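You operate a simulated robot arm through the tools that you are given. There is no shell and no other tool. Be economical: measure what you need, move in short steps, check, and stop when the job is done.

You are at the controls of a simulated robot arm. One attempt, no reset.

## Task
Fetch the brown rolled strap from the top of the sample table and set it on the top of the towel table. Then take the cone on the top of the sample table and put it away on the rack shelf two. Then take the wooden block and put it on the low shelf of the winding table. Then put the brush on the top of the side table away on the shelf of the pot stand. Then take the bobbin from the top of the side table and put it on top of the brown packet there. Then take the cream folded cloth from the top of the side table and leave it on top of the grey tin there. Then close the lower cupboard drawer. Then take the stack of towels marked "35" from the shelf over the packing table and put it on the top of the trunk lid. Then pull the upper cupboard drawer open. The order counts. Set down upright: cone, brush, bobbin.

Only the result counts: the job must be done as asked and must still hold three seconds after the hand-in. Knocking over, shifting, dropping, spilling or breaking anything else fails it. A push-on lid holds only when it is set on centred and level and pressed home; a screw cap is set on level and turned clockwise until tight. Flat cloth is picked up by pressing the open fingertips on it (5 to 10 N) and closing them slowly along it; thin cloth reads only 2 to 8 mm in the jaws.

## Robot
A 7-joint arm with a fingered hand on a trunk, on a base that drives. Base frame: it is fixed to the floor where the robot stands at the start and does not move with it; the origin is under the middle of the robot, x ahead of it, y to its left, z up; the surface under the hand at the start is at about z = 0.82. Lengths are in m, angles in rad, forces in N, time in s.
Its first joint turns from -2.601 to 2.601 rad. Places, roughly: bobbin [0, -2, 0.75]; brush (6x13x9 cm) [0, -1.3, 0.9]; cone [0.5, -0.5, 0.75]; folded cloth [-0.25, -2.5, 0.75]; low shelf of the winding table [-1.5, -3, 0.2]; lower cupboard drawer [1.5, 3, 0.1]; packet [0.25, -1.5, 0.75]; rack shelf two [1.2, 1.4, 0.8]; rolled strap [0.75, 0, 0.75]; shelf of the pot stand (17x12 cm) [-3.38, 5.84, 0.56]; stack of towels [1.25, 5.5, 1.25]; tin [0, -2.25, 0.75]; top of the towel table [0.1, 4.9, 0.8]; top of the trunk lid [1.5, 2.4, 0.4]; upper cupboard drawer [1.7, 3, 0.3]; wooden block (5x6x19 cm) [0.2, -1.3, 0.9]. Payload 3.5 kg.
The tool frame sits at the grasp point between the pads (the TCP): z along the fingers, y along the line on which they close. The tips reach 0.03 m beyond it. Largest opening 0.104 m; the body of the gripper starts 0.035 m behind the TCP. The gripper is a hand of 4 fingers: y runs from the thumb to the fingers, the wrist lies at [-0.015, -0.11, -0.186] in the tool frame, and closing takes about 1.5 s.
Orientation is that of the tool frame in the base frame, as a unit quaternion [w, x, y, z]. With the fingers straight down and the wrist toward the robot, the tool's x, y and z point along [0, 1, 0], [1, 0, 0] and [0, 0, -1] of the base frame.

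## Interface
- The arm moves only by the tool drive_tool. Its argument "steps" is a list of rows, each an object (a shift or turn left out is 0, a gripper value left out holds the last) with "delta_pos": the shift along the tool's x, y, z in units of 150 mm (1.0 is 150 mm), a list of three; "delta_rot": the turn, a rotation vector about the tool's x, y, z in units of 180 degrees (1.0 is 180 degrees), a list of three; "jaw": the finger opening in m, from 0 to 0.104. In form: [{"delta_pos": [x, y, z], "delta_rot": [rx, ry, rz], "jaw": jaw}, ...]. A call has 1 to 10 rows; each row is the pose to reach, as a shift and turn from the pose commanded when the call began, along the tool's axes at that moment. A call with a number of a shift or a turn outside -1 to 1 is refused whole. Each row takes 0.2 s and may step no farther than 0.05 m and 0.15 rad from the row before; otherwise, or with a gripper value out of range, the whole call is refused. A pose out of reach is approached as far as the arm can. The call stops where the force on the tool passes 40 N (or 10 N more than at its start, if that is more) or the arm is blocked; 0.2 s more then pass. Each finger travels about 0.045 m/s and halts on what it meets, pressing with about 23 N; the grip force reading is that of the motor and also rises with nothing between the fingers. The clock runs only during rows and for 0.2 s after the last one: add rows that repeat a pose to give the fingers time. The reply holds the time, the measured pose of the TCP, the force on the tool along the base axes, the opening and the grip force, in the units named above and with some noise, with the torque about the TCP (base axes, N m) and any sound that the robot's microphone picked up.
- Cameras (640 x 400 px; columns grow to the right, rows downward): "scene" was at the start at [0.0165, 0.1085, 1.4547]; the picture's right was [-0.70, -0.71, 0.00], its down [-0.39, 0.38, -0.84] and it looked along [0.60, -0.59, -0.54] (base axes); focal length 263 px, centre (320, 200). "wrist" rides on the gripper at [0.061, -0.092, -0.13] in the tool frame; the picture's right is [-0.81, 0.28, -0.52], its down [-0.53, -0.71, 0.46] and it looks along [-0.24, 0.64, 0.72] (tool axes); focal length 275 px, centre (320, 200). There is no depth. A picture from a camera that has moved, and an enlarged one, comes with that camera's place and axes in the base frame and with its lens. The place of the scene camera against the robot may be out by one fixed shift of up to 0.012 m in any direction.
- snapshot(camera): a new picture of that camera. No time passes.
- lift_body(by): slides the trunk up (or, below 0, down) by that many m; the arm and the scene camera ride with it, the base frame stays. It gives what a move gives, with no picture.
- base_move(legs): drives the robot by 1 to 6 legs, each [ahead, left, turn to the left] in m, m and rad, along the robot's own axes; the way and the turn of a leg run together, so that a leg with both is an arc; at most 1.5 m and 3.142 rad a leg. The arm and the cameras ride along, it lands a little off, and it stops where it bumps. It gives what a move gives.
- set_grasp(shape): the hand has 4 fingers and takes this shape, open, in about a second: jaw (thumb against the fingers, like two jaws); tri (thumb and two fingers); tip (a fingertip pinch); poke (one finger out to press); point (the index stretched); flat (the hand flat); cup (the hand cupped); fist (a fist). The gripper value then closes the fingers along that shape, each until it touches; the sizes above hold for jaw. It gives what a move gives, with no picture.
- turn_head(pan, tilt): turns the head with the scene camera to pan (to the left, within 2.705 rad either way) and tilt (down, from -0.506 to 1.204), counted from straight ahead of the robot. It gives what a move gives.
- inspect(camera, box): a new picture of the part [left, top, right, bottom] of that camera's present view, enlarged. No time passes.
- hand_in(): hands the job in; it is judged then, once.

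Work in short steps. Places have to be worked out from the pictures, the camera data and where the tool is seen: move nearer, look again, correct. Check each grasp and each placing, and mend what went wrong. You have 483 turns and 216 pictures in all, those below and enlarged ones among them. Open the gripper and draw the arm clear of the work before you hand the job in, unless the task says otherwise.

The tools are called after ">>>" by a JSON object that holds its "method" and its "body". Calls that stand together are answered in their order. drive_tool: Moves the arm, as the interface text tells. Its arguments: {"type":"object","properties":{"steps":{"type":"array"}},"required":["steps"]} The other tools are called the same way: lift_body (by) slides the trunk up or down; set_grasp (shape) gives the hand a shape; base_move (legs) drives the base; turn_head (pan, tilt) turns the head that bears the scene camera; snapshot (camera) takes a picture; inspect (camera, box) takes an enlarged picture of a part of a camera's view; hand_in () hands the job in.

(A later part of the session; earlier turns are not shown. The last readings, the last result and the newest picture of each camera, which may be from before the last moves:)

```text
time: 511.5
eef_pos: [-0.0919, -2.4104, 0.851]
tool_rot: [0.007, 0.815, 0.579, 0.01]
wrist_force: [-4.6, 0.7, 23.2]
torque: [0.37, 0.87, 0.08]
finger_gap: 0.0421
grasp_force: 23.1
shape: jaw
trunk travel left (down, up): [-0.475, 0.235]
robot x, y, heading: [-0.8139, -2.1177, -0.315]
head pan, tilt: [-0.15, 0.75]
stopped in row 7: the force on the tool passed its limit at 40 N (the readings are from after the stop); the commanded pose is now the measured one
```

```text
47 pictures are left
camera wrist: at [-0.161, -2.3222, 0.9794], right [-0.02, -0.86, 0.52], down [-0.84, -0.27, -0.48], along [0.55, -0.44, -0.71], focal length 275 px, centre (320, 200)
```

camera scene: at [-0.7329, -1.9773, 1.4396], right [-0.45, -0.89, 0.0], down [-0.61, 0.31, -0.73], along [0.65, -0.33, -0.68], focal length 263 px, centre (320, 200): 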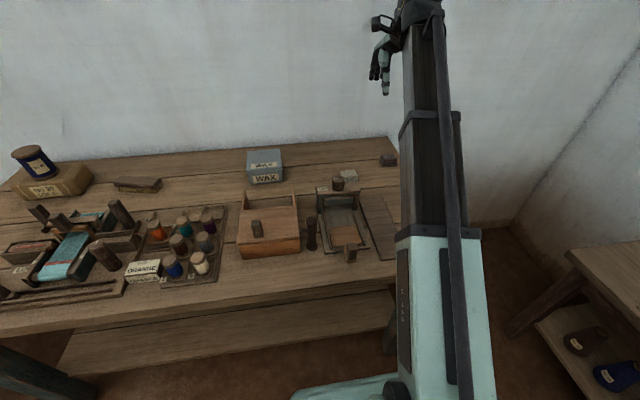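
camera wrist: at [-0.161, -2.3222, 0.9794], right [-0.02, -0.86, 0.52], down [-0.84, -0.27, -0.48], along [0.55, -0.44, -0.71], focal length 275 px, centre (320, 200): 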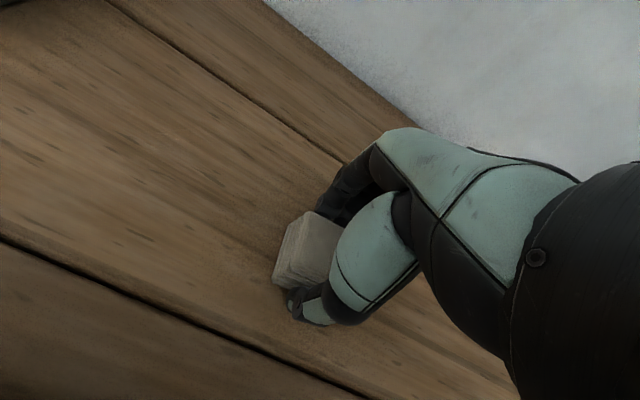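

Cloth gripped (42 mm). Lift and move over the WAX tin, centre ≈(0.10,-2.163), top ≈0.875.

>>> {"method": "drive_tool", "body": {"steps": [{"delta_pos": [0, 0, -0.1]}, {"delta_pos": [0, 0, -0.4]}, {"delta_pos": [0, 0, -0.7]}, {"delta_pos": [0, 0, -1.0]}]}}

>>> {"method": "drive_tool", "body": {"steps": [{"delta_pos": [0.3, 0.1, 0]}, {"delta_pos": [0.6, 0.2, 0]}, {"delta_pos": [0.9, 0.3, 0]}, {"delta_pos": [0.99, 0.33, 0]}]}}

>>> {"method": "drive_tool", "body": {"steps": [{"delta_pos": [0.3, 0.1, 0]}, {"delta_pos": [0.6, 0.2, 0]}, {"delta_pos": [0.9, 0.3, 0]}, {"delta_pos": [0.99, 0.33, 0]}]}}

>>> {"method": "snapshot", "body": {"camera": "wrist"}}

```text
time: 512.5
eef_pos: [-0.0951, -2.411, 0.9971]
tool_rot: [0.004, 0.815, 0.58, 0.008]
wrist_force: [-0.3, 0.5, -0.3]
torque: [-0.01, -0.02, 0.0]
finger_gap: 0.0417
grasp_force: 22.9
shape: jaw
trunk travel left (down, up): [-0.475, 0.235]
robot x, y, heading: [-0.8154, -2.1173, -0.314]
head pan, tilt: [-0.15, 0.75]
```

```text
time: 513.5
eef_pos: [0.0023, -2.2872, 0.999]
tool_rot: [0.005, 0.815, 0.58, 0.008]
wrist_force: [-0.7, 0.3, -1.1]
torque: [0.02, 0.02, -0.03]
finger_gap: 0.0418
grasp_force: 22.7
shape: jaw
trunk travel left (down, up): [-0.475, 0.235]
robot x, y, heading: [-0.8168, -2.1139, -0.32]
head pan, tilt: [-0.15, 0.75]
```

```text
time: 514.5
eef_pos: [0.0969, -2.1612, 1.0018]
tool_rot: [0.004, 0.815, 0.579, 0.008]
wrist_force: [0.8, -0.9, -0.6]
torque: [0.01, -0.02, 0.04]
finger_gap: 0.0417
grasp_force: 22.8
shape: jaw
trunk travel left (down, up): [-0.475, 0.235]
robot x, y, heading: [-0.8156, -2.1174, -0.314]
head pan, tilt: [-0.15, 0.75]
```

```text
46 pictures are left
camera wrist: at [0.0276, -2.0736, 1.1303], right [-0.02, -0.86, 0.52], down [-0.84, -0.27, -0.47], along [0.54, -0.44, -0.71], focal length 275 px, centre (320, 200)
```

wrist: 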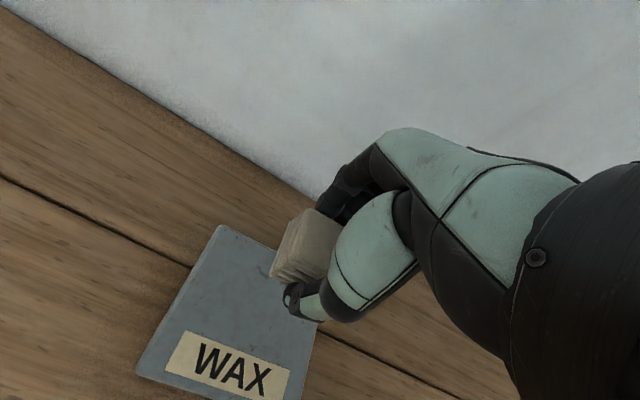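

Tin centre refined (0.083,-2.161). Shift 13 mm and descend to contact.

>>> {"method": "drive_tool", "body": {"steps": [{"delta_pos": [-0.03, -0.088, 0.15]}, {"delta_pos": [-0.03, -0.088, 0.35]}, {"delta_pos": [-0.03, -0.088, 0.48]}, {"delta_pos": [-0.03, -0.088, 0.51]}, {"delta_pos": [-0.03, -0.088, 0.54]}, {"delta_pos": [-0.03, -0.088, 0.57]}, {"delta_pos": [-0.03, -0.088, 0.6]}, {"delta_pos": [-0.03, -0.088, 0.63]}]}}

```text
time: 516.2
eef_pos: [0.0846, -2.1638, 0.9212]
tool_rot: [0.01, 0.815, 0.58, 0.014]
wrist_force: [-2.7, 0.0, 23.1]
torque: [0.4, 0.72, 0.06]
finger_gap: 0.0423
grasp_force: 22.7
shape: jaw
trunk travel left (down, up): [-0.475, 0.235]
robot x, y, heading: [-0.8151, -2.1139, -0.314]
head pan, tilt: [-0.15, 0.75]
stopped in row 8: the force on the tool passed its limit at 44 N (the readings are from after the stop); the commanded pose is now the measured one
```

Contact with the tin at 0.921. Ease up 2 mm, open, rise and check.

>>> {"method": "drive_tool", "body": {"steps": [{"delta_pos": [0, 0, -0.02]}, {"delta_pos": [0, 0, -0.025], "jaw": 0.06}, {"delta_pos": [0, 0, -0.025], "jaw": 0.08}, {"delta_pos": [0, 0, -0.025], "jaw": 0.08}, {"delta_pos": [0, 0, -0.15], "jaw": 0.08}, {"delta_pos": [0, 0, -0.4]}, {"delta_pos": [0, 0, -0.7]}, {"delta_pos": [0, 0, -1.0]}]}}

>>> {"method": "snapshot", "body": {"camera": "wrist"}}

```text
time: 518.0
eef_pos: [0.0802, -2.1666, 1.0692]
tool_rot: [0.007, 0.815, 0.58, 0.011]
wrist_force: [0.0, 0.5, 0.2]
torque: [0.01, -0.03, -0.01]
finger_gap: 0.08
grasp_force: 0.1
shape: jaw
trunk travel left (down, up): [-0.475, 0.235]
robot x, y, heading: [-0.8173, -2.1159, -0.315]
head pan, tilt: [-0.15, 0.75]
```

```text
45 pictures are left
camera wrist: at [0.011, -2.0774, 1.1963], right [-0.02, -0.86, 0.52], down [-0.84, -0.27, -0.48], along [0.55, -0.44, -0.71], focal length 275 px, centre (320, 200)
```

wrist: 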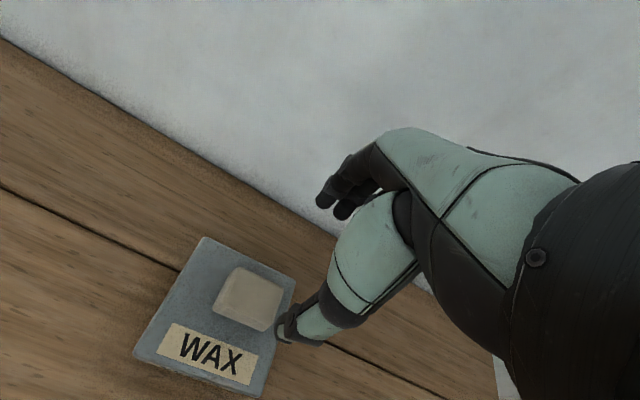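

The cloth rests on the tin. Now to the cupboard: retract the arm and drive back up the aisle.

>>> {"method": "drive_tool", "body": {"steps": [{"delta_pos": [0, -0.25, -0.15]}, {"delta_pos": [0, -0.5, -0.3]}, {"delta_pos": [0, -0.75, -0.45]}, {"delta_pos": [0, -1.0, -0.6]}]}}

>>> {"method": "drive_tool", "body": {"steps": [{"delta_pos": [0, -0.25, 0]}, {"delta_pos": [0, -0.5, 0]}, {"delta_pos": [0, -0.75, 0]}]}}

>>> {"method": "base_move", "body": {"legs": [[-0.45, 0.6, 0], [0, 0, 1.87], [0.85, -0.6, 0], [1.15, -0.54, 0], [0, 0, -0.21], [1.35, 0, 0]]}}

```text
time: 519.0
eef_pos: [-0.0646, -2.1163, 1.1534]
tool_rot: [0.007, 0.815, 0.579, 0.012]
wrist_force: [0.2, 0.0, 0.0]
torque: [-0.03, 0.01, 0.03]
finger_gap: 0.0797
grasp_force: 0.1
shape: jaw
trunk travel left (down, up): [-0.475, 0.235]
robot x, y, heading: [-0.8173, -2.1151, -0.32]
head pan, tilt: [-0.15, 0.75]
```

```text
time: 519.8
eef_pos: [-0.1694, -2.0804, 1.1496]
tool_rot: [0.006, 0.815, 0.579, 0.012]
wrist_force: [0.5, -0.2, 0.7]
torque: [-0.01, -0.02, 0.01]
finger_gap: 0.08
grasp_force: 0.0
shape: jaw
trunk travel left (down, up): [-0.475, 0.235]
robot x, y, heading: [-0.8161, -2.1189, -0.316]
head pan, tilt: [-0.15, 0.75]
```

```text
time: 546.6
eef_pos: [0.2884, 2.5699, 1.1497]
tool_rot: [-0.003, 0.112, 0.994, 0.012]
wrist_force: [-0.5, 0.1, -0.4]
torque: [0.03, 0.06, 0.0]
finger_gap: 0.0797
grasp_force: 0.0
shape: jaw
trunk travel left (down, up): [-0.475, 0.235]
robot x, y, heading: [0.3958, 1.9365, 1.369]
head pan, tilt: [-0.15, 0.75]
```

>>> {"method": "base_move", "body": {"legs": [[1.25, 0.1, 0], [0, 0, -1.67]]}}

>>> {"method": "turn_head", "body": {"pan": -0.1, "tilt": 0.75}}

>>> {"method": "snapshot", "body": {"camera": "scene"}}

```text
time: 557.0
eef_pos: [1.2148, 3.2013, 1.1497]
tool_rot: [0.007, 0.822, 0.57, 0.011]
wrist_force: [1.0, -0.2, -0.5]
torque: [0.0, 0.0, 0.0]
finger_gap: 0.0796
grasp_force: 0.0
shape: jaw
trunk travel left (down, up): [-0.475, 0.235]
robot x, y, heading: [0.5717, 3.1811, -0.34]
head pan, tilt: [-0.15, 0.75]
```

```text
time: 557.6
eef_pos: [1.2147, 3.2013, 1.1489]
tool_rot: [0.006, 0.822, 0.57, 0.011]
wrist_force: [-0.7, -0.4, 0.4]
torque: [-0.01, 0.0, -0.04]
finger_gap: 0.0796
grasp_force: 0.1
shape: jaw
trunk travel left (down, up): [-0.475, 0.235]
robot x, y, heading: [0.5682, 3.18, -0.34]
head pan, tilt: [-0.099, 0.75]
```

```text
44 pictures are left
camera scene: at [0.6557, 3.3211, 1.4396], right [-0.43, -0.91, 0.0], down [-0.62, 0.29, -0.73], along [0.66, -0.31, -0.68], focal length 263 px, centre (320, 200)
```

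scene: 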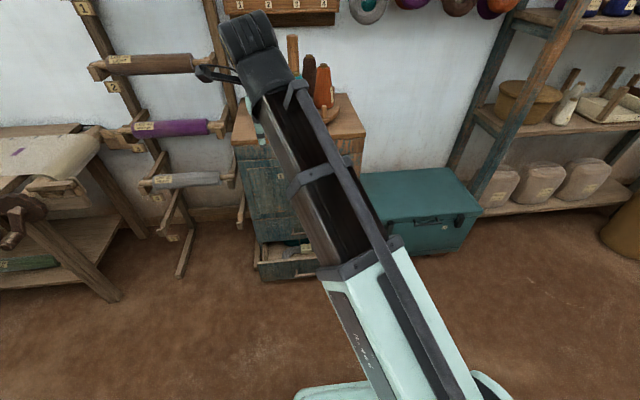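

The drawer is straight ahead. I lower the trunk and look again with both cameras.

>>> {"method": "lift_body", "body": {"by": -0.4}}

>>> {"method": "turn_head", "body": {"pan": 0.1, "tilt": 0.65}}

>>> {"method": "snapshot", "body": {"camera": "scene"}}

>>> {"method": "snapshot", "body": {"camera": "wrist"}}

```text
time: 561.5
eef_pos: [1.2152, 3.2015, 0.7486]
tool_rot: [0.007, 0.822, 0.57, 0.011]
wrist_force: [0.4, 0.5, 0.8]
torque: [0.01, -0.01, -0.04]
finger_gap: 0.0793
grasp_force: 0.1
shape: jaw
trunk travel left (down, up): [-0.075, 0.635]
robot x, y, heading: [0.5699, 3.1787, -0.344]
head pan, tilt: [-0.099, 0.75]
```

```text
time: 562.2
eef_pos: [1.2145, 3.2022, 0.7496]
tool_rot: [0.007, 0.822, 0.57, 0.012]
wrist_force: [0.6, -0.3, -0.1]
torque: [0.01, 0.0, 0.0]
finger_gap: 0.0797
grasp_force: 0.1
shape: jaw
trunk travel left (down, up): [-0.075, 0.635]
robot x, y, heading: [0.5656, 3.1781, -0.343]
head pan, tilt: [0.099, 0.649]
```

```text
43 pictures are left
camera scene: at [0.665, 3.3356, 1.0481], right [-0.24, -0.97, 0.0], down [-0.59, 0.14, -0.8], along [0.77, -0.19, -0.6], focal length 263 px, centre (320, 200)
```

scene: 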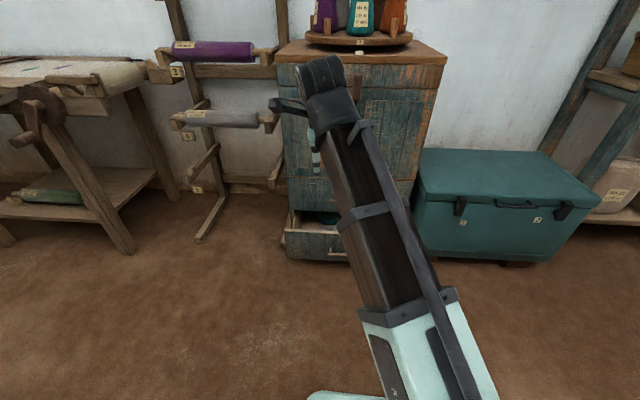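

```text
42 pictures are left
camera wrist: at [1.1476, 3.2919, 0.8778], right [-0.04, -0.86, 0.52], down [-0.84, -0.25, -0.48], along [0.54, -0.45, -0.71], focal length 275 px, centre (320, 200)
```

wrist: 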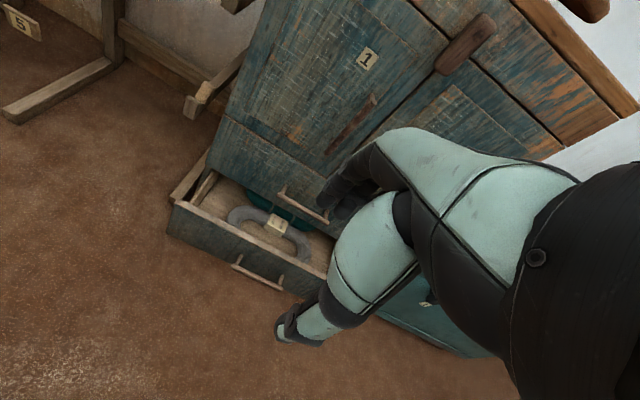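

Lower drawer front spans (1.51,3.29)→(1.40,2.88), z≈0.06–0.22, pulled out ≈13 cm. I close the hand, lower the trunk fully, line up in front of its centre, and go down.

>>> {"method": "lift_body", "body": {"by": -0.07}}

>>> {"method": "drive_tool", "body": {"steps": [{"delta_pos": [-0.07, 0.2, 0], "delta_rot": [0, 0, -0.016], "jaw": 0}, {"delta_pos": [-0.14, 0.4, 0], "delta_rot": [0, 0, -0.032]}, {"delta_pos": [-0.2, 0.6, 0], "delta_rot": [0, 0, -0.032]}, {"delta_pos": [-0.27, 0.75, 0.15], "delta_rot": [0, 0, -0.032]}, {"delta_pos": [-0.27, 0.75, 0.45], "delta_rot": [0, 0, -0.032]}, {"delta_pos": [-0.27, 0.75, 0.75], "delta_rot": [0, 0, -0.032]}, {"delta_pos": [-0.27, 0.75, 1.0], "delta_rot": [0, 0, -0.032]}]}}

>>> {"method": "drive_tool", "body": {"steps": [{"delta_pos": [0, 0, 0.3]}, {"delta_pos": [0, 0, 0.6]}, {"delta_pos": [0, 0, 0.9]}, {"delta_pos": [0, 0, 1.0]}]}}

>>> {"method": "drive_tool", "body": {"steps": [{"delta_pos": [0, 0, 0.3]}, {"delta_pos": [0, 0, 0.6]}, {"delta_pos": [0, 0, 0.9]}, {"delta_pos": [0, 0, 1.0]}]}}

>>> {"method": "snapshot", "body": {"camera": "wrist"}}

```text
time: 563.3
eef_pos: [1.2142, 3.201, 0.6783]
tool_rot: [0.007, 0.821, 0.57, 0.011]
wrist_force: [0.1, 0.2, -0.4]
torque: [0.04, -0.02, -0.03]
finger_gap: 0.0799
grasp_force: 0.1
shape: jaw
trunk travel left (down, up): [-0.005, 0.705]
robot x, y, heading: [0.5696, 3.1801, -0.346]
head pan, tilt: [0.099, 0.649]
```

```text
time: 564.9
eef_pos: [1.3091, 3.1226, 0.5289]
tool_rot: [0.008, 0.792, 0.61, 0.012]
wrist_force: [0.1, 0.1, -0.5]
torque: [0.05, 0.0, -0.01]
finger_gap: 0.0001
grasp_force: 22.7
shape: jaw
trunk travel left (down, up): [-0.005, 0.705]
robot x, y, heading: [0.5694, 3.1792, -0.343]
head pan, tilt: [0.099, 0.649]
```

```text
time: 565.9
eef_pos: [1.3139, 3.1252, 0.3822]
tool_rot: [0.008, 0.792, 0.611, 0.011]
wrist_force: [-0.2, 1.0, 0.2]
torque: [0.02, 0.0, 0.02]
finger_gap: 0.0001
grasp_force: 22.7
shape: jaw
trunk travel left (down, up): [-0.005, 0.705]
robot x, y, heading: [0.5649, 3.1779, -0.338]
head pan, tilt: [0.099, 0.649]
```

```text
time: 566.9
eef_pos: [1.3177, 3.1254, 0.2325]
tool_rot: [0.008, 0.792, 0.61, 0.012]
wrist_force: [0.2, 0.6, -0.5]
torque: [-0.01, -0.02, 0.02]
finger_gap: 0.0
grasp_force: 23.3
shape: jaw
trunk travel left (down, up): [-0.005, 0.705]
robot x, y, heading: [0.567, 3.1794, -0.342]
head pan, tilt: [0.099, 0.649]
```

```text
41 pictures are left
camera wrist: at [1.2417, 3.2084, 0.3601], right [0.05, -0.85, 0.52], down [-0.81, -0.33, -0.48], along [0.58, -0.4, -0.71], focal length 275 px, centre (320, 200)
```

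wrist: 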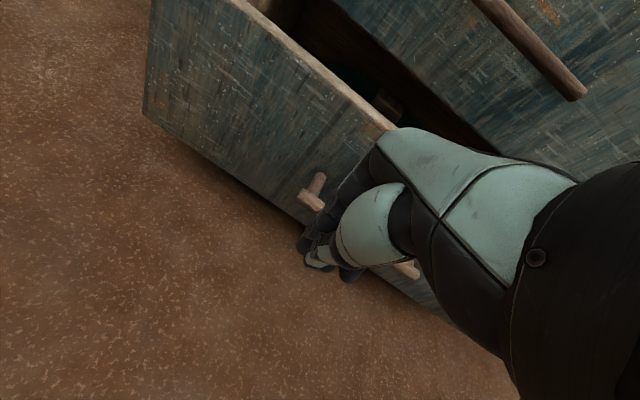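

Reachable. To let the fingertips lead (and miss the upper handle), I pitch the fingers forward ~50° here and lower slightly.

>>> {"method": "drive_tool", "body": {"steps": [{"delta_pos": [0, -0.05, 0.02], "delta_rot": [-0.045, 0, 0]}, {"delta_pos": [0, -0.1, 0.05], "delta_rot": [-0.09, 0, 0]}, {"delta_pos": [0, -0.1, 0.08], "delta_rot": [-0.135, 0, 0]}, {"delta_pos": [0, -0.1, 0.1], "delta_rot": [-0.18, 0, 0]}, {"delta_pos": [0, -0.1, 0.12], "delta_rot": [-0.225, 0, 0]}, {"delta_pos": [0, -0.1, 0.15], "delta_rot": [-0.27, 0, 0]}]}}

>>> {"method": "snapshot", "body": {"camera": "wrist"}}

```text
time: 568.3
eef_pos: [1.3042, 3.1289, 0.2085]
tool_rot: [0.334, 0.718, 0.552, 0.262]
wrist_force: [0.0, 0.6, 0.0]
torque: [0.02, 0.03, 0.04]
finger_gap: 0.0
grasp_force: 23.1
shape: jaw
trunk travel left (down, up): [-0.005, 0.705]
robot x, y, heading: [0.5684, 3.18, -0.337]
head pan, tilt: [0.099, 0.649]
```

```text
40 pictures are left
camera wrist: at [1.1668, 3.2295, 0.2225], right [-0.42, -0.73, 0.54], down [-0.24, -0.48, -0.84], along [0.88, -0.48, 0.03], focal length 275 px, centre (320, 200)
```

wrist: 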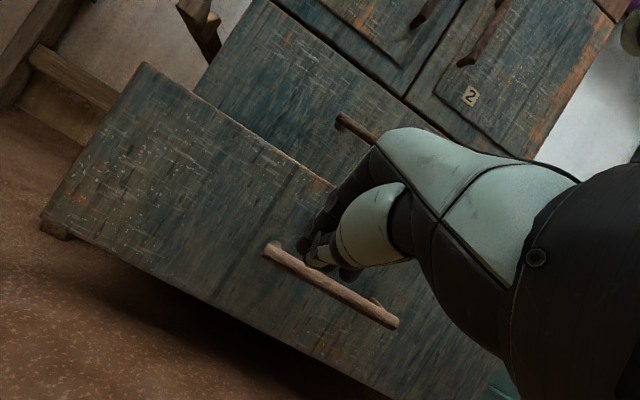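

Fingers point at the drawer just above its handle. Push forward: approach 12 cm, then push on in smaller rows.

>>> {"method": "drive_tool", "body": {"steps": [{"delta_pos": [0, 0.18, 0.215]}, {"delta_pos": [0, 0.36, 0.43]}, {"delta_pos": [0, 0.51, 0.61]}]}}

>>> {"method": "drive_tool", "body": {"steps": [{"delta_pos": [0, 0.07, 0.085]}, {"delta_pos": [0, 0.14, 0.17]}, {"delta_pos": [0, 0.21, 0.255]}, {"delta_pos": [0, 0.28, 0.34]}, {"delta_pos": [0, 0.35, 0.425]}, {"delta_pos": [0, 0.42, 0.51]}, {"delta_pos": [0, 0.5, 0.6]}]}}

>>> {"method": "snapshot", "body": {"camera": "wrist"}}

```text
time: 569.1
eef_pos: [1.4204, 3.0985, 0.2101]
tool_rot: [0.333, 0.719, 0.551, 0.261]
wrist_force: [0.1, -0.3, 0.3]
torque: [0.02, -0.03, 0.0]
finger_gap: 0.0002
grasp_force: 22.8
shape: jaw
trunk travel left (down, up): [-0.005, 0.705]
robot x, y, heading: [0.5656, 3.1832, -0.336]
head pan, tilt: [0.099, 0.649]
```

```text
time: 570.7
eef_pos: [1.5342, 3.0688, 0.2103]
tool_rot: [0.334, 0.719, 0.551, 0.261]
wrist_force: [-0.9, 0.8, 0.5]
torque: [0.02, 0.01, 0.0]
finger_gap: 0.0
grasp_force: 22.8
shape: jaw
trunk travel left (down, up): [-0.005, 0.705]
robot x, y, heading: [0.5698, 3.1797, -0.339]
head pan, tilt: [0.099, 0.649]
```

```text
39 pictures are left
camera wrist: at [1.3962, 3.1693, 0.222], right [-0.42, -0.73, 0.54], down [-0.24, -0.48, -0.84], along [0.88, -0.48, 0.03], focal length 275 px, centre (320, 200)
```

wrist: 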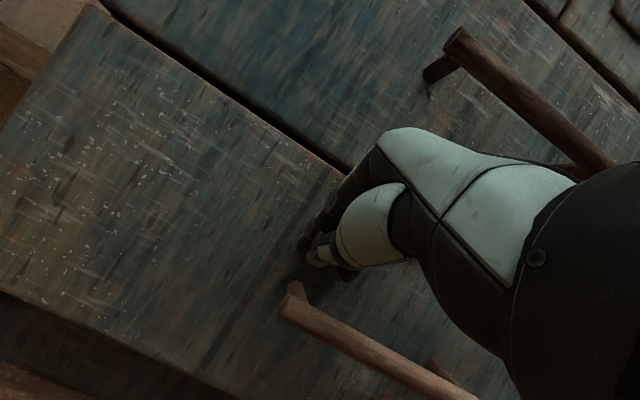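

The drawer has moved in nearly all the way. Keep pushing until it stops.

>>> {"method": "drive_tool", "body": {"steps": [{"delta_pos": [0, 0.04, 0.05]}, {"delta_pos": [0, 0.08, 0.1]}, {"delta_pos": [0, 0.12, 0.15]}, {"delta_pos": [0, 0.16, 0.2]}, {"delta_pos": [0, 0.2, 0.25]}]}}

>>> {"method": "snapshot", "body": {"camera": "wrist"}}

```text
time: 571.1
eef_pos: [1.5375, 3.0675, 0.2105]
tool_rot: [0.334, 0.719, 0.551, 0.261]
wrist_force: [-21.8, 1.9, 5.1]
torque: [-0.06, 0.03, -0.17]
finger_gap: 0.0
grasp_force: 22.7
shape: jaw
trunk travel left (down, up): [-0.005, 0.705]
robot x, y, heading: [0.5654, 3.1802, -0.341]
head pan, tilt: [0.099, 0.649]
stopped in row 2: the force on the tool passed its limit at 50 N (the readings are from after the stop); the commanded pose is now the measured one
```

```text
38 pictures are left
camera wrist: at [1.4007, 3.1681, 0.2232], right [-0.42, -0.73, 0.54], down [-0.24, -0.48, -0.84], along [0.88, -0.48, 0.03], focal length 275 px, centre (320, 200)
```

wrist: 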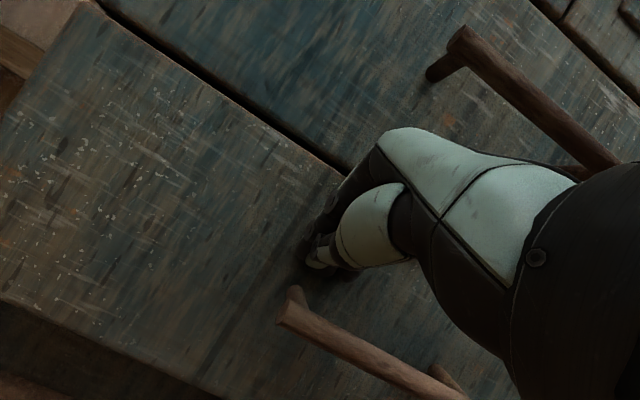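

Hard stop at 50 N: the drawer is shut. I back off along the same line and check.

>>> {"method": "drive_tool", "body": {"steps": [{"delta_pos": [0, -0.18, -0.215]}, {"delta_pos": [0, -0.36, -0.43]}, {"delta_pos": [0, -0.54, -0.65]}, {"delta_pos": [0, -0.7, -0.85]}]}}

>>> {"method": "drive_tool", "body": {"steps": [{"delta_pos": [0, -0.1, -0.3], "delta_rot": [0.045, 0, 0]}, {"delta_pos": [0, 0.0, -0.55], "delta_rot": [0.09, 0, 0]}, {"delta_pos": [0, 0.1, -0.8], "delta_rot": [0.135, 0, 0]}, {"delta_pos": [0, 0.2, -0.9], "delta_rot": [0.18, 0, 0]}, {"delta_pos": [0, 0.3, -1.0], "delta_rot": [0.225, 0, 0]}, {"delta_pos": [0, 0.4, -1.0], "delta_rot": [0.27, 0, 0]}]}}

>>> {"method": "snapshot", "body": {"camera": "wrist"}}

```text
time: 572.1
eef_pos: [1.3796, 3.108, 0.2094]
tool_rot: [0.333, 0.719, 0.552, 0.261]
wrist_force: [-0.7, 0.1, -0.8]
torque: [-0.02, -0.01, 0.0]
finger_gap: 0.0001
grasp_force: 22.9
shape: jaw
trunk travel left (down, up): [-0.005, 0.705]
robot x, y, heading: [0.5667, 3.1793, -0.338]
head pan, tilt: [0.099, 0.649]
```

```text
time: 573.5
eef_pos: [1.3054, 3.1296, 0.3524]
tool_rot: [0.007, 0.791, 0.612, 0.011]
wrist_force: [0.3, 0.3, -0.6]
torque: [0.01, 0.01, 0.0]
finger_gap: 0.0
grasp_force: 23.3
shape: jaw
trunk travel left (down, up): [-0.005, 0.705]
robot x, y, heading: [0.5683, 3.177, -0.338]
head pan, tilt: [0.099, 0.649]
```

```text
37 pictures are left
camera wrist: at [1.2293, 3.2126, 0.4797], right [0.05, -0.85, 0.52], down [-0.81, -0.33, -0.48], along [0.58, -0.4, -0.71], focal length 275 px, centre (320, 200)
```

wrist: 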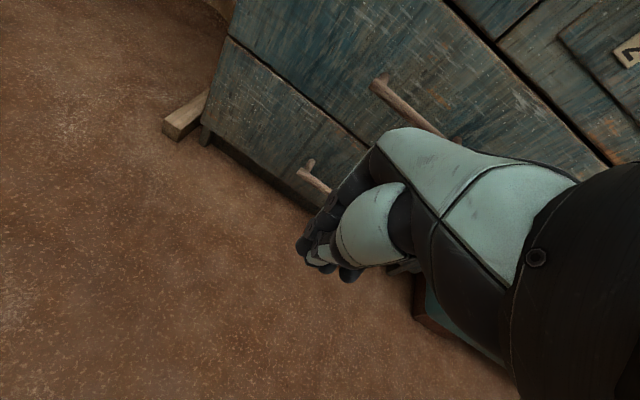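

Drawer is flush. Next the towels: raise the trunk and drive north to the packing table.

>>> {"method": "lift_body", "body": {"by": 0.4}}

>>> {"method": "lift_body", "body": {"by": 0.3}}

>>> {"method": "drive_tool", "body": {"steps": [{"delta_pos": [0, -0.2, -0.2], "jaw": 0.104}, {"delta_pos": [0, -0.4, -0.4]}, {"delta_pos": [0, -0.6, -0.6]}, {"delta_pos": [0, -0.7, -0.9]}]}}

>>> {"method": "drive_tool", "body": {"steps": [{"delta_pos": [0, 0, -0.3]}, {"delta_pos": [0, 0, -0.6]}, {"delta_pos": [0, 0, -0.9]}]}}

>>> {"method": "base_move", "body": {"legs": [[0, 0, 1.6], [1.1, -0.05, 0]]}}

>>> {"method": "turn_head", "body": {"pan": 0.1, "tilt": 0.35}}

>>> {"method": "snapshot", "body": {"camera": "scene"}}

```text
time: 577.4
eef_pos: [1.3057, 3.1299, 0.7513]
tool_rot: [0.007, 0.792, 0.61, 0.011]
wrist_force: [0.1, -0.5, 0.0]
torque: [0.0, 0.03, -0.02]
finger_gap: 0.0
grasp_force: 22.6
shape: jaw
trunk travel left (down, up): [-0.405, 0.305]
robot x, y, heading: [0.5676, 3.1809, -0.342]
head pan, tilt: [0.099, 0.649]
```

```text
time: 580.4
eef_pos: [1.3054, 3.1285, 1.0504]
tool_rot: [0.009, 0.792, 0.61, 0.011]
wrist_force: [0.2, 0.4, -0.3]
torque: [-0.03, -0.01, 0.05]
finger_gap: 0.0
grasp_force: 23.4
shape: jaw
trunk travel left (down, up): [-0.705, 0.005]
robot x, y, heading: [0.5679, 3.1802, -0.338]
head pan, tilt: [0.099, 0.649]
```

```text
time: 581.4
eef_pos: [1.2004, 3.1568, 1.1888]
tool_rot: [0.007, 0.792, 0.61, 0.012]
wrist_force: [0.2, 0.3, 0.8]
torque: [0.03, 0.0, 0.0]
finger_gap: 0.1037
grasp_force: 0.1
shape: jaw
trunk travel left (down, up): [-0.705, 0.005]
robot x, y, heading: [0.5715, 3.1809, -0.338]
head pan, tilt: [0.099, 0.649]
```

```text
time: 582.2
eef_pos: [1.1964, 3.1554, 1.3207]
tool_rot: [0.007, 0.792, 0.61, 0.011]
wrist_force: [0.6, 0.3, 0.4]
torque: [0.03, -0.01, 0.01]
finger_gap: 0.1036
grasp_force: 0.0
shape: jaw
trunk travel left (down, up): [-0.705, 0.005]
robot x, y, heading: [0.5696, 3.1789, -0.339]
head pan, tilt: [0.099, 0.649]
```

```text
time: 591.7
eef_pos: [1.0312, 4.8506, 1.3191]
tool_rot: [-0.002, 0.135, 0.991, 0.014]
wrist_force: [0.3, 0.3, 0.3]
torque: [0.01, -0.01, -0.02]
finger_gap: 0.1039
grasp_force: 0.1
shape: jaw
trunk travel left (down, up): [-0.705, 0.005]
robot x, y, heading: [0.9963, 4.2226, 1.218]
head pan, tilt: [0.099, 0.649]
```

```text
time: 592.5
eef_pos: [1.0318, 4.8509, 1.3192]
tool_rot: [-0.003, 0.135, 0.991, 0.014]
wrist_force: [-0.4, 0.4, -0.7]
torque: [0.01, -0.01, -0.01]
finger_gap: 0.1035
grasp_force: 0.0
shape: jaw
trunk travel left (down, up): [-0.705, 0.005]
robot x, y, heading: [0.9942, 4.2237, 1.22]
head pan, tilt: [0.099, 0.351]
```

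```text
36 pictures are left
camera scene: at [0.8437, 4.3299, 1.7051], right [0.97, -0.25, 0.0], down [-0.09, -0.33, -0.94], along [0.24, 0.91, -0.34], focal length 263 px, centre (320, 200)
```

scene: 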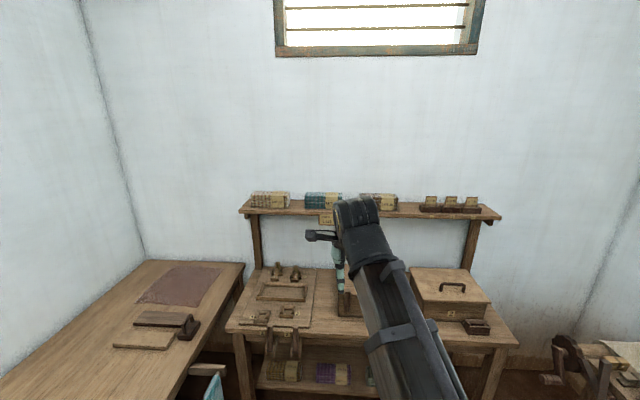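

>>> {"method": "inspect", "body": {"camera": "scene", "box": [240, 180, 410, 235]}}

```text
3.76 times, centred on (325, 208) of scene
camera zoom: at [0.8437, 4.3299, 1.7051], right [0.97, -0.25, 0.0], down [-0.09, -0.33, -0.94], along [0.24, 0.91, -0.34], focal length 991 px, centre (301, 172)
```

zoom: 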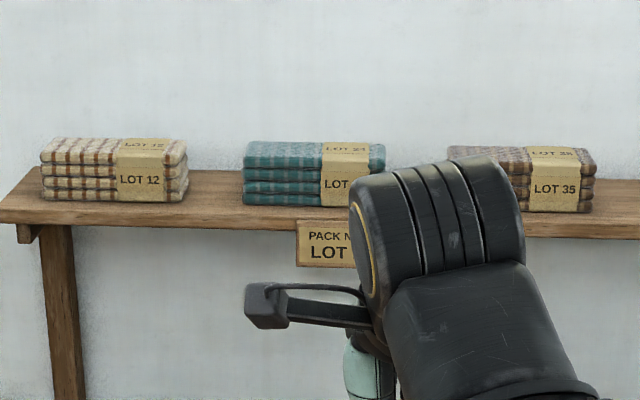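

LOT 35 is the third (brown) stack: centre ≈(1.44,5.465), ~20×7×7 cm, shelf z≈1.215. I raise the hand, drive closer and look.

>>> {"method": "drive_tool", "body": {"steps": [{"delta_pos": [0, 0, -0.3]}, {"delta_pos": [0, 0, -0.6]}, {"delta_pos": [-0.3, 0, -0.7]}, {"delta_pos": [-0.6, 0, -0.7]}, {"delta_pos": [-0.9, 0, -0.7]}]}}

>>> {"method": "base_move", "body": {"legs": [[0.52, -0.02, 0], [0, 0, 0.06]]}}

>>> {"method": "snapshot", "body": {"camera": "wrist"}}

>>> {"method": "turn_head", "body": {"pan": 0.0, "tilt": 0.6}}

>>> {"method": "snapshot", "body": {"camera": "scene"}}

```text
time: 593.7
eef_pos: [1.1618, 4.8113, 1.4243]
tool_rot: [-0.003, 0.135, 0.991, 0.014]
wrist_force: [0.1, -0.4, 0.3]
torque: [-0.01, 0.01, 0.04]
finger_gap: 0.1037
grasp_force: 0.2
shape: jaw
trunk travel left (down, up): [-0.705, 0.005]
robot x, y, heading: [1.0012, 4.2203, 1.217]
head pan, tilt: [0.099, 0.351]
```

```text
time: 597.2
eef_pos: [1.3235, 5.2927, 1.4253]
tool_rot: [-0.003, 0.106, 0.994, 0.013]
wrist_force: [0.6, -0.2, 0.4]
torque: [-0.02, 0.0, 0.01]
finger_gap: 0.1038
grasp_force: 0.1
shape: jaw
trunk travel left (down, up): [-0.705, 0.005]
robot x, y, heading: [1.1936, 4.6954, 1.279]
head pan, tilt: [0.099, 0.351]
```

```text
34 pictures are left
camera wrist: at [1.2447, 5.2136, 1.5532], right [0.85, 0.08, 0.52], down [0.37, -0.8, -0.48], along [0.37, 0.6, -0.71], focal length 275 px, centre (320, 200)
```

wrist: 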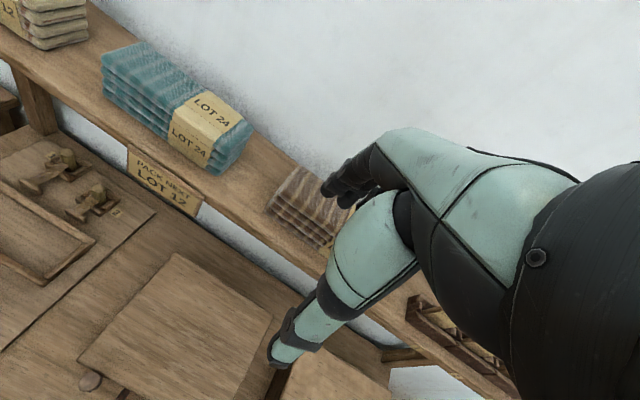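

```text
time: 597.9
eef_pos: [1.3224, 5.2929, 1.4246]
tool_rot: [-0.003, 0.106, 0.994, 0.013]
wrist_force: [0.0, 0.0, -0.4]
torque: [0.0, -0.02, 0.02]
finger_gap: 0.1036
grasp_force: 0.0
shape: jaw
trunk travel left (down, up): [-0.705, 0.005]
robot x, y, heading: [1.1945, 4.6957, 1.273]
head pan, tilt: [0.0, 0.6]
```

```text
33 pictures are left
camera scene: at [1.0415, 4.787, 1.6825], right [0.96, -0.29, 0.0], down [-0.16, -0.54, -0.83], along [0.24, 0.79, -0.56], focal length 263 px, centre (320, 200)
```

scene: 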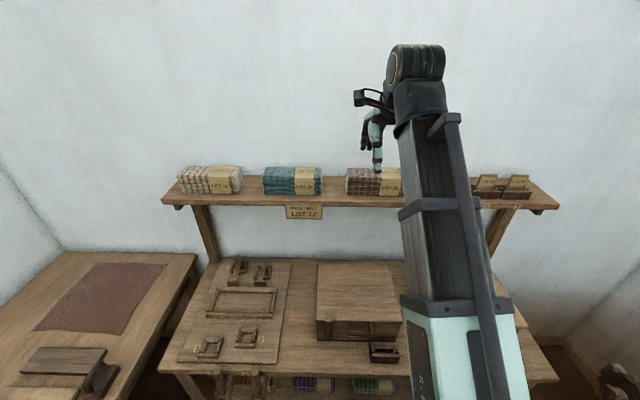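

Wrist-based estimate for the stack centre: (1.422,5.425), top ≈1.285. Move above it with a yaw fix, and look.

>>> {"method": "drive_tool", "body": {"steps": [{"delta_pos": [-0.11, 0.25, 0], "delta_rot": [0, 0, 0.013]}, {"delta_pos": [-0.23, 0.5, 0], "delta_rot": [0, 0, 0.026]}, {"delta_pos": [-0.35, 0.75, 0], "delta_rot": [0, 0, 0.026]}, {"delta_pos": [-0.467, 1.0, 0], "delta_rot": [0, 0, 0.026]}]}}

>>> {"method": "snapshot", "body": {"camera": "wrist"}}

```text
time: 598.9
eef_pos: [1.4238, 5.4254, 1.4277]
tool_rot: [-0.004, 0.146, 0.989, 0.012]
wrist_force: [0.6, -0.1, -0.4]
torque: [-0.01, 0.0, -0.01]
finger_gap: 0.104
grasp_force: 0.1
shape: jaw
trunk travel left (down, up): [-0.705, 0.005]
robot x, y, heading: [1.1942, 4.6966, 1.275]
head pan, tilt: [0.0, 0.6]
```

```text
32 pictures are left
camera wrist: at [1.3393, 5.3531, 1.5574], right [0.86, 0.01, 0.52], down [0.3, -0.82, -0.48], along [0.42, 0.57, -0.71], focal length 275 px, centre (320, 200)
```

wrist: 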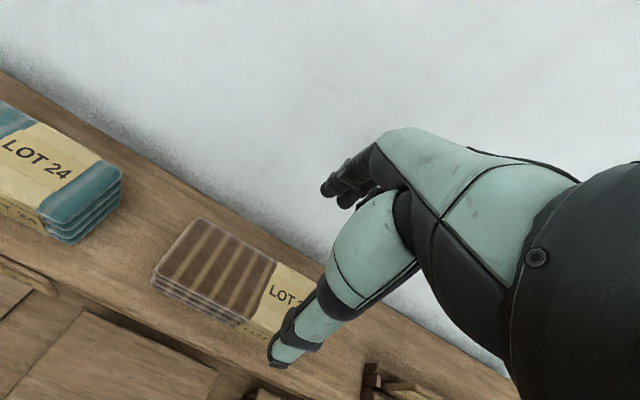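

Triangulating both wrist views: top z≈1.233, centre ≈(1.437,5.461). I shift 38 mm forward, descend to just above the stack, and check.

>>> {"method": "drive_tool", "body": {"steps": [{"delta_pos": [-0.01, 0.13, 0.2]}, {"delta_pos": [-0.013, 0.255, 0.4]}, {"delta_pos": [-0.013, 0.255, 0.7]}, {"delta_pos": [-0.013, 0.255, 0.95]}]}}

>>> {"method": "snapshot", "body": {"camera": "wrist"}}

```text
time: 599.9
eef_pos: [1.4364, 5.4642, 1.2887]
tool_rot: [-0.003, 0.146, 0.989, 0.013]
wrist_force: [-0.7, -2.4, 1.4]
torque: [-0.14, 0.01, -0.03]
finger_gap: 0.1039
grasp_force: 0.0
shape: jaw
trunk travel left (down, up): [-0.705, 0.005]
robot x, y, heading: [1.1911, 4.695, 1.275]
head pan, tilt: [0.0, 0.6]
```

```text
31 pictures are left
camera wrist: at [1.352, 5.3912, 1.4173], right [0.86, 0.01, 0.52], down [0.3, -0.82, -0.48], along [0.42, 0.57, -0.71], focal length 275 px, centre (320, 200)
```

wrist: 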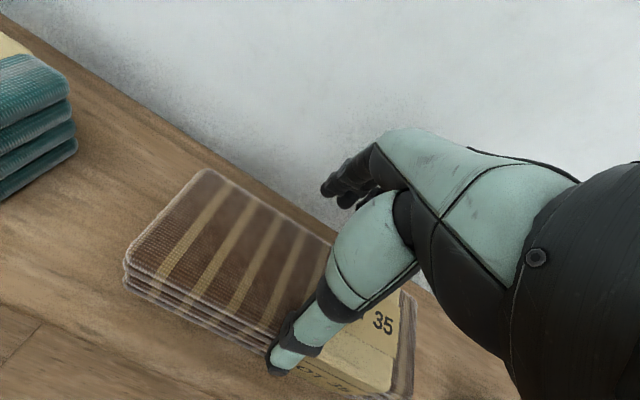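

Refined centre (1.441,5.450). I shift 13 mm back and 9 mm right, then descend slowly to ~1.215.

>>> {"method": "drive_tool", "body": {"steps": [{"delta_pos": [-0.058, -0.085, 0]}, {"delta_pos": [-0.058, -0.085, 0.15]}, {"delta_pos": [-0.058, -0.085, 0.28]}, {"delta_pos": [-0.058, -0.085, 0.36]}, {"delta_pos": [-0.058, -0.085, 0.42]}, {"delta_pos": [-0.058, -0.085, 0.46]}, {"delta_pos": [-0.058, -0.085, 0.5]}]}}

>>> {"method": "snapshot", "body": {"camera": "wrist"}}

```text
time: 601.1
eef_pos: [1.4399, 5.4493, 1.2369]
tool_rot: [-0.004, 0.148, 0.989, 0.022]
wrist_force: [-1.1, -6.0, 24.5]
torque: [0.12, 0.16, -0.08]
finger_gap: 0.1039
grasp_force: 0.1
shape: jaw
trunk travel left (down, up): [-0.705, 0.005]
robot x, y, heading: [1.1952, 4.6963, 1.276]
head pan, tilt: [0.0, 0.6]
stopped in row 5: the force on the tool passed its limit at 47 N (the readings are from after the stop); the commanded pose is now the measured one
```

```text
30 pictures are left
camera wrist: at [1.3546, 5.3757, 1.3639], right [0.86, 0.01, 0.52], down [0.3, -0.82, -0.49], along [0.42, 0.58, -0.7], focal length 275 px, centre (320, 200)
```

wrist: 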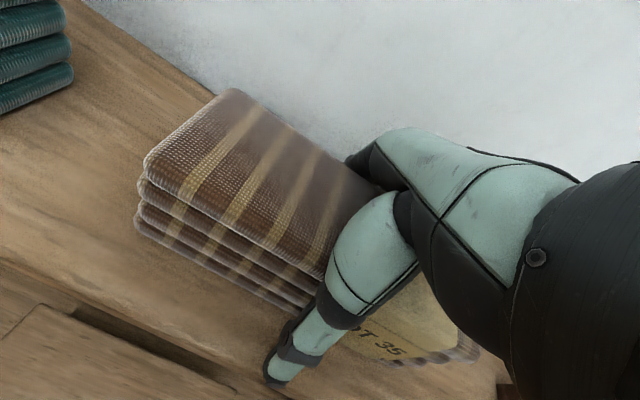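

Thumb is in front and fingers behind the stack. Ease 4 mm up and close.

>>> {"method": "drive_tool", "body": {"steps": [{"delta_pos": [0, 0, -0.03]}, {"delta_pos": [0, 0, -0.03], "jaw": 0.03}, {"delta_pos": [0, 0, -0.03], "jaw": 0.0}, {"delta_pos": [0, 0, -0.03], "jaw": 0.0}, {"delta_pos": [0, 0, -0.03], "jaw": 0.0}, {"delta_pos": [0, 0, -0.03], "jaw": 0.0}, {"delta_pos": [0, 0, -0.03], "jaw": 0.0}]}}

>>> {"method": "drive_tool", "body": {"steps": [{"delta_pos": [0, 0, -0.1]}, {"delta_pos": [0, 0, -0.25]}, {"delta_pos": [0, 0, -0.45]}]}}

>>> {"method": "snapshot", "body": {"camera": "wrist"}}

```text
time: 602.7
eef_pos: [1.439, 5.4515, 1.2376]
tool_rot: [-0.004, 0.148, 0.989, 0.019]
wrist_force: [0.5, -0.2, 15.2]
torque: [0.5, -0.27, -0.05]
finger_gap: 0.0625
grasp_force: 22.7
shape: jaw
trunk travel left (down, up): [-0.705, 0.005]
robot x, y, heading: [1.1911, 4.6895, 1.276]
head pan, tilt: [0.0, 0.6]
```

```text
time: 603.5
eef_pos: [1.441, 5.4502, 1.3046]
tool_rot: [-0.003, 0.147, 0.989, 0.019]
wrist_force: [0.3, 0.5, -1.3]
torque: [0.0, -0.02, 0.02]
finger_gap: 0.0622
grasp_force: 23.4
shape: jaw
trunk travel left (down, up): [-0.705, 0.005]
robot x, y, heading: [1.1975, 4.6958, 1.276]
head pan, tilt: [0.0, 0.6]
```

```text
29 pictures are left
camera wrist: at [1.3567, 5.3768, 1.4328], right [0.86, 0.01, 0.52], down [0.3, -0.82, -0.49], along [0.42, 0.57, -0.71], focal length 275 px, centre (320, 200)
```

wrist: 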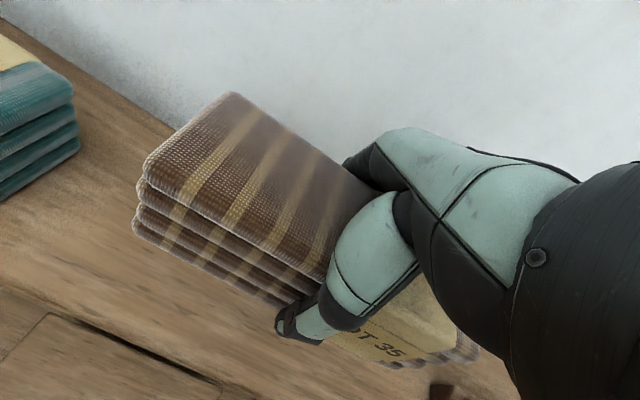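

The whole LOT 35 stack is lifted. Raise, retract, back away and drive to the trunk.

>>> {"method": "drive_tool", "body": {"steps": [{"delta_pos": [0, 0, -0.3]}, {"delta_pos": [0, -0.2, -0.5]}, {"delta_pos": [0, -0.5, -0.5]}, {"delta_pos": [0, -0.8, -0.5]}, {"delta_pos": [0, -1.0, -0.5]}]}}

>>> {"method": "base_move", "body": {"legs": [[-1.45, 0, 0], [-0.22, 0, 0], [0, 0, -1.58], [0.05, -0.52, 0]]}}

>>> {"method": "turn_head", "body": {"pan": -0.1, "tilt": 0.75}}

>>> {"method": "snapshot", "body": {"camera": "scene"}}

```text
time: 604.7
eef_pos: [1.3961, 5.3043, 1.3722]
tool_rot: [-0.004, 0.147, 0.989, 0.018]
wrist_force: [-0.1, -0.6, -1.5]
torque: [0.0, -0.02, 0.03]
finger_gap: 0.062
grasp_force: 22.8
shape: jaw
trunk travel left (down, up): [-0.705, 0.005]
robot x, y, heading: [1.1903, 4.6936, 1.276]
head pan, tilt: [0.0, 0.6]
```

```text
time: 619.6
eef_pos: [1.2037, 2.3901, 1.3742]
tool_rot: [0.011, 0.807, 0.59, 0.016]
wrist_force: [0.3, -1.0, -1.4]
torque: [-0.01, 0.01, 0.01]
finger_gap: 0.0612
grasp_force: 22.9
shape: jaw
trunk travel left (down, up): [-0.705, 0.005]
robot x, y, heading: [0.5962, 2.5999, -0.313]
head pan, tilt: [0.0, 0.6]
```

```text
time: 620.3
eef_pos: [1.2034, 2.3906, 1.3735]
tool_rot: [0.01, 0.807, 0.59, 0.015]
wrist_force: [-0.1, -0.6, -1.4]
torque: [0.0, -0.01, 0.0]
finger_gap: 0.0615
grasp_force: 23.2
shape: jaw
trunk travel left (down, up): [-0.705, 0.005]
robot x, y, heading: [0.5956, 2.6028, -0.302]
head pan, tilt: [-0.099, 0.75]
```

```text
28 pictures are left
camera scene: at [0.6791, 2.7445, 1.6696], right [-0.4, -0.92, 0.0], down [-0.63, 0.27, -0.73], along [0.67, -0.29, -0.68], focal length 263 px, centre (320, 200)
```

scene: 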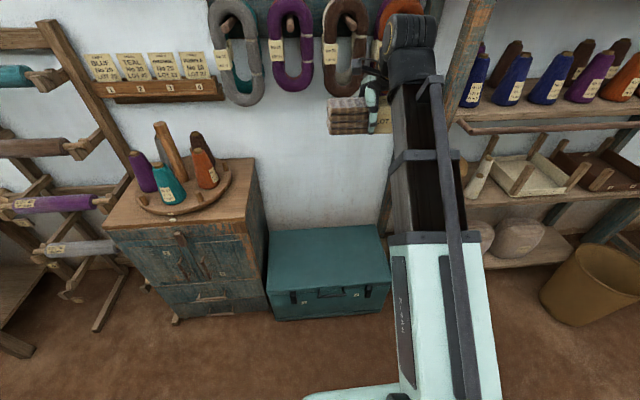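

Lid top centre ≈(1.37,2.41), z maybe 0.58. I move the stack over the lid centre, then lower the trunk in steps.

>>> {"method": "drive_tool", "body": {"steps": [{"delta_pos": [0.1, 0.25, 0]}, {"delta_pos": [0.2, 0.5, 0]}, {"delta_pos": [0.3, 0.75, 0]}, {"delta_pos": [0.38, 0.97, 0]}]}}

>>> {"method": "lift_body", "body": {"by": -0.4}}

>>> {"method": "lift_body", "body": {"by": -0.16}}

>>> {"method": "snapshot", "body": {"camera": "wrist"}}

>>> {"method": "turn_head", "body": {"pan": 0.15, "tilt": 0.5}}

>>> {"method": "snapshot", "body": {"camera": "scene"}}

```text
time: 621.3
eef_pos: [1.3601, 2.4012, 1.3792]
tool_rot: [0.01, 0.807, 0.591, 0.014]
wrist_force: [0.3, 0.1, -1.1]
torque: [-0.04, -0.01, -0.01]
finger_gap: 0.0618
grasp_force: 23.1
shape: jaw
trunk travel left (down, up): [-0.705, 0.005]
robot x, y, heading: [0.5944, 2.6013, -0.309]
head pan, tilt: [-0.099, 0.75]
```

```text
time: 625.1
eef_pos: [1.359, 2.401, 0.979]
tool_rot: [0.011, 0.807, 0.59, 0.016]
wrist_force: [0.3, 0.0, -2.1]
torque: [0.0, 0.0, 0.0]
finger_gap: 0.0616
grasp_force: 22.8
shape: jaw
trunk travel left (down, up): [-0.305, 0.405]
robot x, y, heading: [0.5962, 2.6015, -0.305]
head pan, tilt: [-0.099, 0.75]
```

```text
time: 627.0
eef_pos: [1.3595, 2.4, 0.8192]
tool_rot: [0.011, 0.807, 0.59, 0.015]
wrist_force: [-0.3, 0.2, -1.4]
torque: [-0.01, 0.02, -0.02]
finger_gap: 0.0614
grasp_force: 23.1
shape: jaw
trunk travel left (down, up): [-0.145, 0.565]
robot x, y, heading: [0.5954, 2.5992, -0.308]
head pan, tilt: [-0.099, 0.75]
```

```text
27 pictures are left
camera wrist: at [1.2858, 2.4874, 0.9465], right [0.0, -0.86, 0.52], down [-0.82, -0.29, -0.49], along [0.57, -0.43, -0.7], focal length 275 px, centre (320, 200)
```

wrist: 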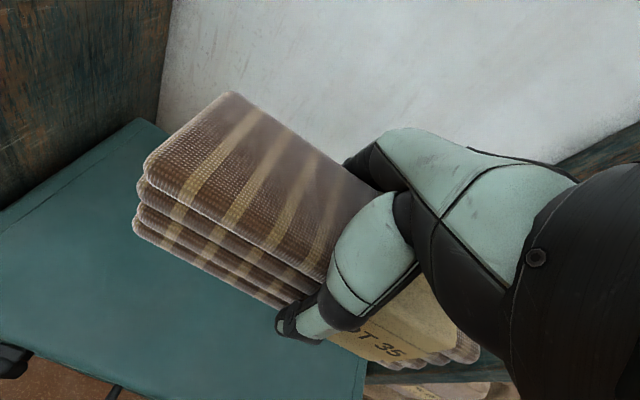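

```text
time: 627.8
eef_pos: [1.3594, 2.4005, 0.8187]
tool_rot: [0.011, 0.807, 0.59, 0.015]
wrist_force: [-0.1, -0.3, -1.4]
torque: [0.0, 0.01, 0.01]
finger_gap: 0.0614
grasp_force: 23.1
shape: jaw
trunk travel left (down, up): [-0.145, 0.565]
robot x, y, heading: [0.5986, 2.6023, -0.308]
head pan, tilt: [0.15, 0.499]
```

```text
26 pictures are left
camera scene: at [0.6928, 2.7631, 1.1315], right [-0.16, -0.99, 0.0], down [-0.47, 0.08, -0.88], along [0.87, -0.14, -0.48], focal length 263 px, centre (320, 200)
```

scene: 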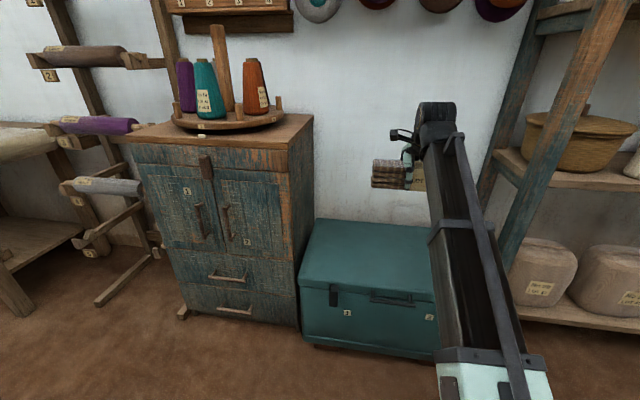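

The lid is at about z≈0.42 with centre nearer (1.46,2.37). I shift forward 9 cm and lower further.

>>> {"method": "drive_tool", "body": {"steps": [{"delta_pos": [0, 0.2, 0]}, {"delta_pos": [0.01, 0.4, 0]}, {"delta_pos": [0.013, 0.593, 0]}]}}

>>> {"method": "lift_body", "body": {"by": -0.14}}

>>> {"method": "drive_tool", "body": {"steps": [{"delta_pos": [0, 0, 0.25]}, {"delta_pos": [0, 0, 0.5]}, {"delta_pos": [0, 0, 0.75]}]}}

>>> {"method": "snapshot", "body": {"camera": "wrist"}}

```text
time: 628.5
eef_pos: [1.4433, 2.3744, 0.8212]
tool_rot: [0.011, 0.807, 0.591, 0.015]
wrist_force: [-0.1, -0.1, -1.7]
torque: [0.0, -0.02, 0.0]
finger_gap: 0.0614
grasp_force: 23.7
shape: jaw
trunk travel left (down, up): [-0.145, 0.565]
robot x, y, heading: [0.5958, 2.6026, -0.308]
head pan, tilt: [0.15, 0.499]
```

```text
time: 630.2
eef_pos: [1.4434, 2.3756, 0.6821]
tool_rot: [0.01, 0.807, 0.591, 0.016]
wrist_force: [0.5, 0.0, -1.8]
torque: [-0.02, 0.03, 0.01]
finger_gap: 0.0616
grasp_force: 22.7
shape: jaw
trunk travel left (down, up): [-0.005, 0.705]
robot x, y, heading: [0.5972, 2.5982, -0.308]
head pan, tilt: [0.15, 0.499]
```

```text
time: 631.0
eef_pos: [1.4479, 2.3763, 0.5707]
tool_rot: [0.011, 0.807, 0.591, 0.015]
wrist_force: [-0.3, -0.4, -1.4]
torque: [0.0, 0.02, -0.01]
finger_gap: 0.0613
grasp_force: 23.5
shape: jaw
trunk travel left (down, up): [-0.005, 0.705]
robot x, y, heading: [0.5953, 2.5992, -0.309]
head pan, tilt: [0.15, 0.499]
```

```text
25 pictures are left
camera wrist: at [1.3747, 2.4631, 0.6981], right [0.0, -0.86, 0.52], down [-0.82, -0.29, -0.49], along [0.57, -0.43, -0.7], focal length 275 px, centre (320, 200)
```

wrist: 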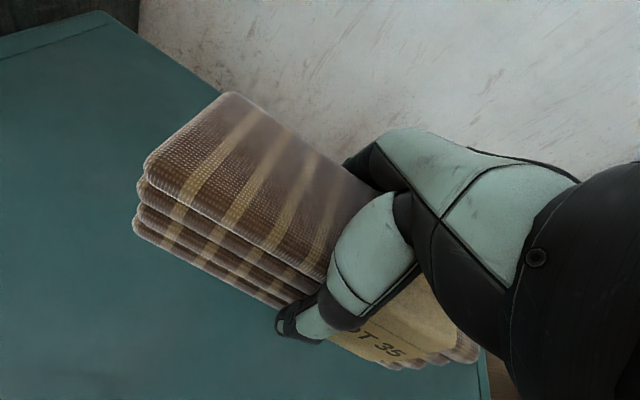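

Stack is well over the lid. Creep down until contact.

>>> {"method": "drive_tool", "body": {"steps": [{"delta_pos": [0, 0, 0.12]}, {"delta_pos": [0, 0, 0.24]}, {"delta_pos": [0, 0, 0.32]}, {"delta_pos": [0, 0, 0.4]}, {"delta_pos": [0, 0, 0.46]}, {"delta_pos": [0, 0, 0.52]}, {"delta_pos": [0, 0, 0.58]}, {"delta_pos": [0, 0, 0.64]}, {"delta_pos": [0, 0, 0.7]}]}}

```text
time: 632.8
eef_pos: [1.4501, 2.3771, 0.4871]
tool_rot: [0.016, 0.807, 0.59, 0.021]
wrist_force: [-9.7, 1.5, 27.4]
torque: [-0.24, -0.53, 0.03]
finger_gap: 0.0609
grasp_force: 23.3
shape: jaw
trunk travel left (down, up): [-0.005, 0.705]
robot x, y, heading: [0.5988, 2.5999, -0.309]
head pan, tilt: [0.15, 0.499]
stopped in row 8: the force on the tool passed its limit at 46 N (the readings are from after the stop); the commanded pose is now the measured one
```

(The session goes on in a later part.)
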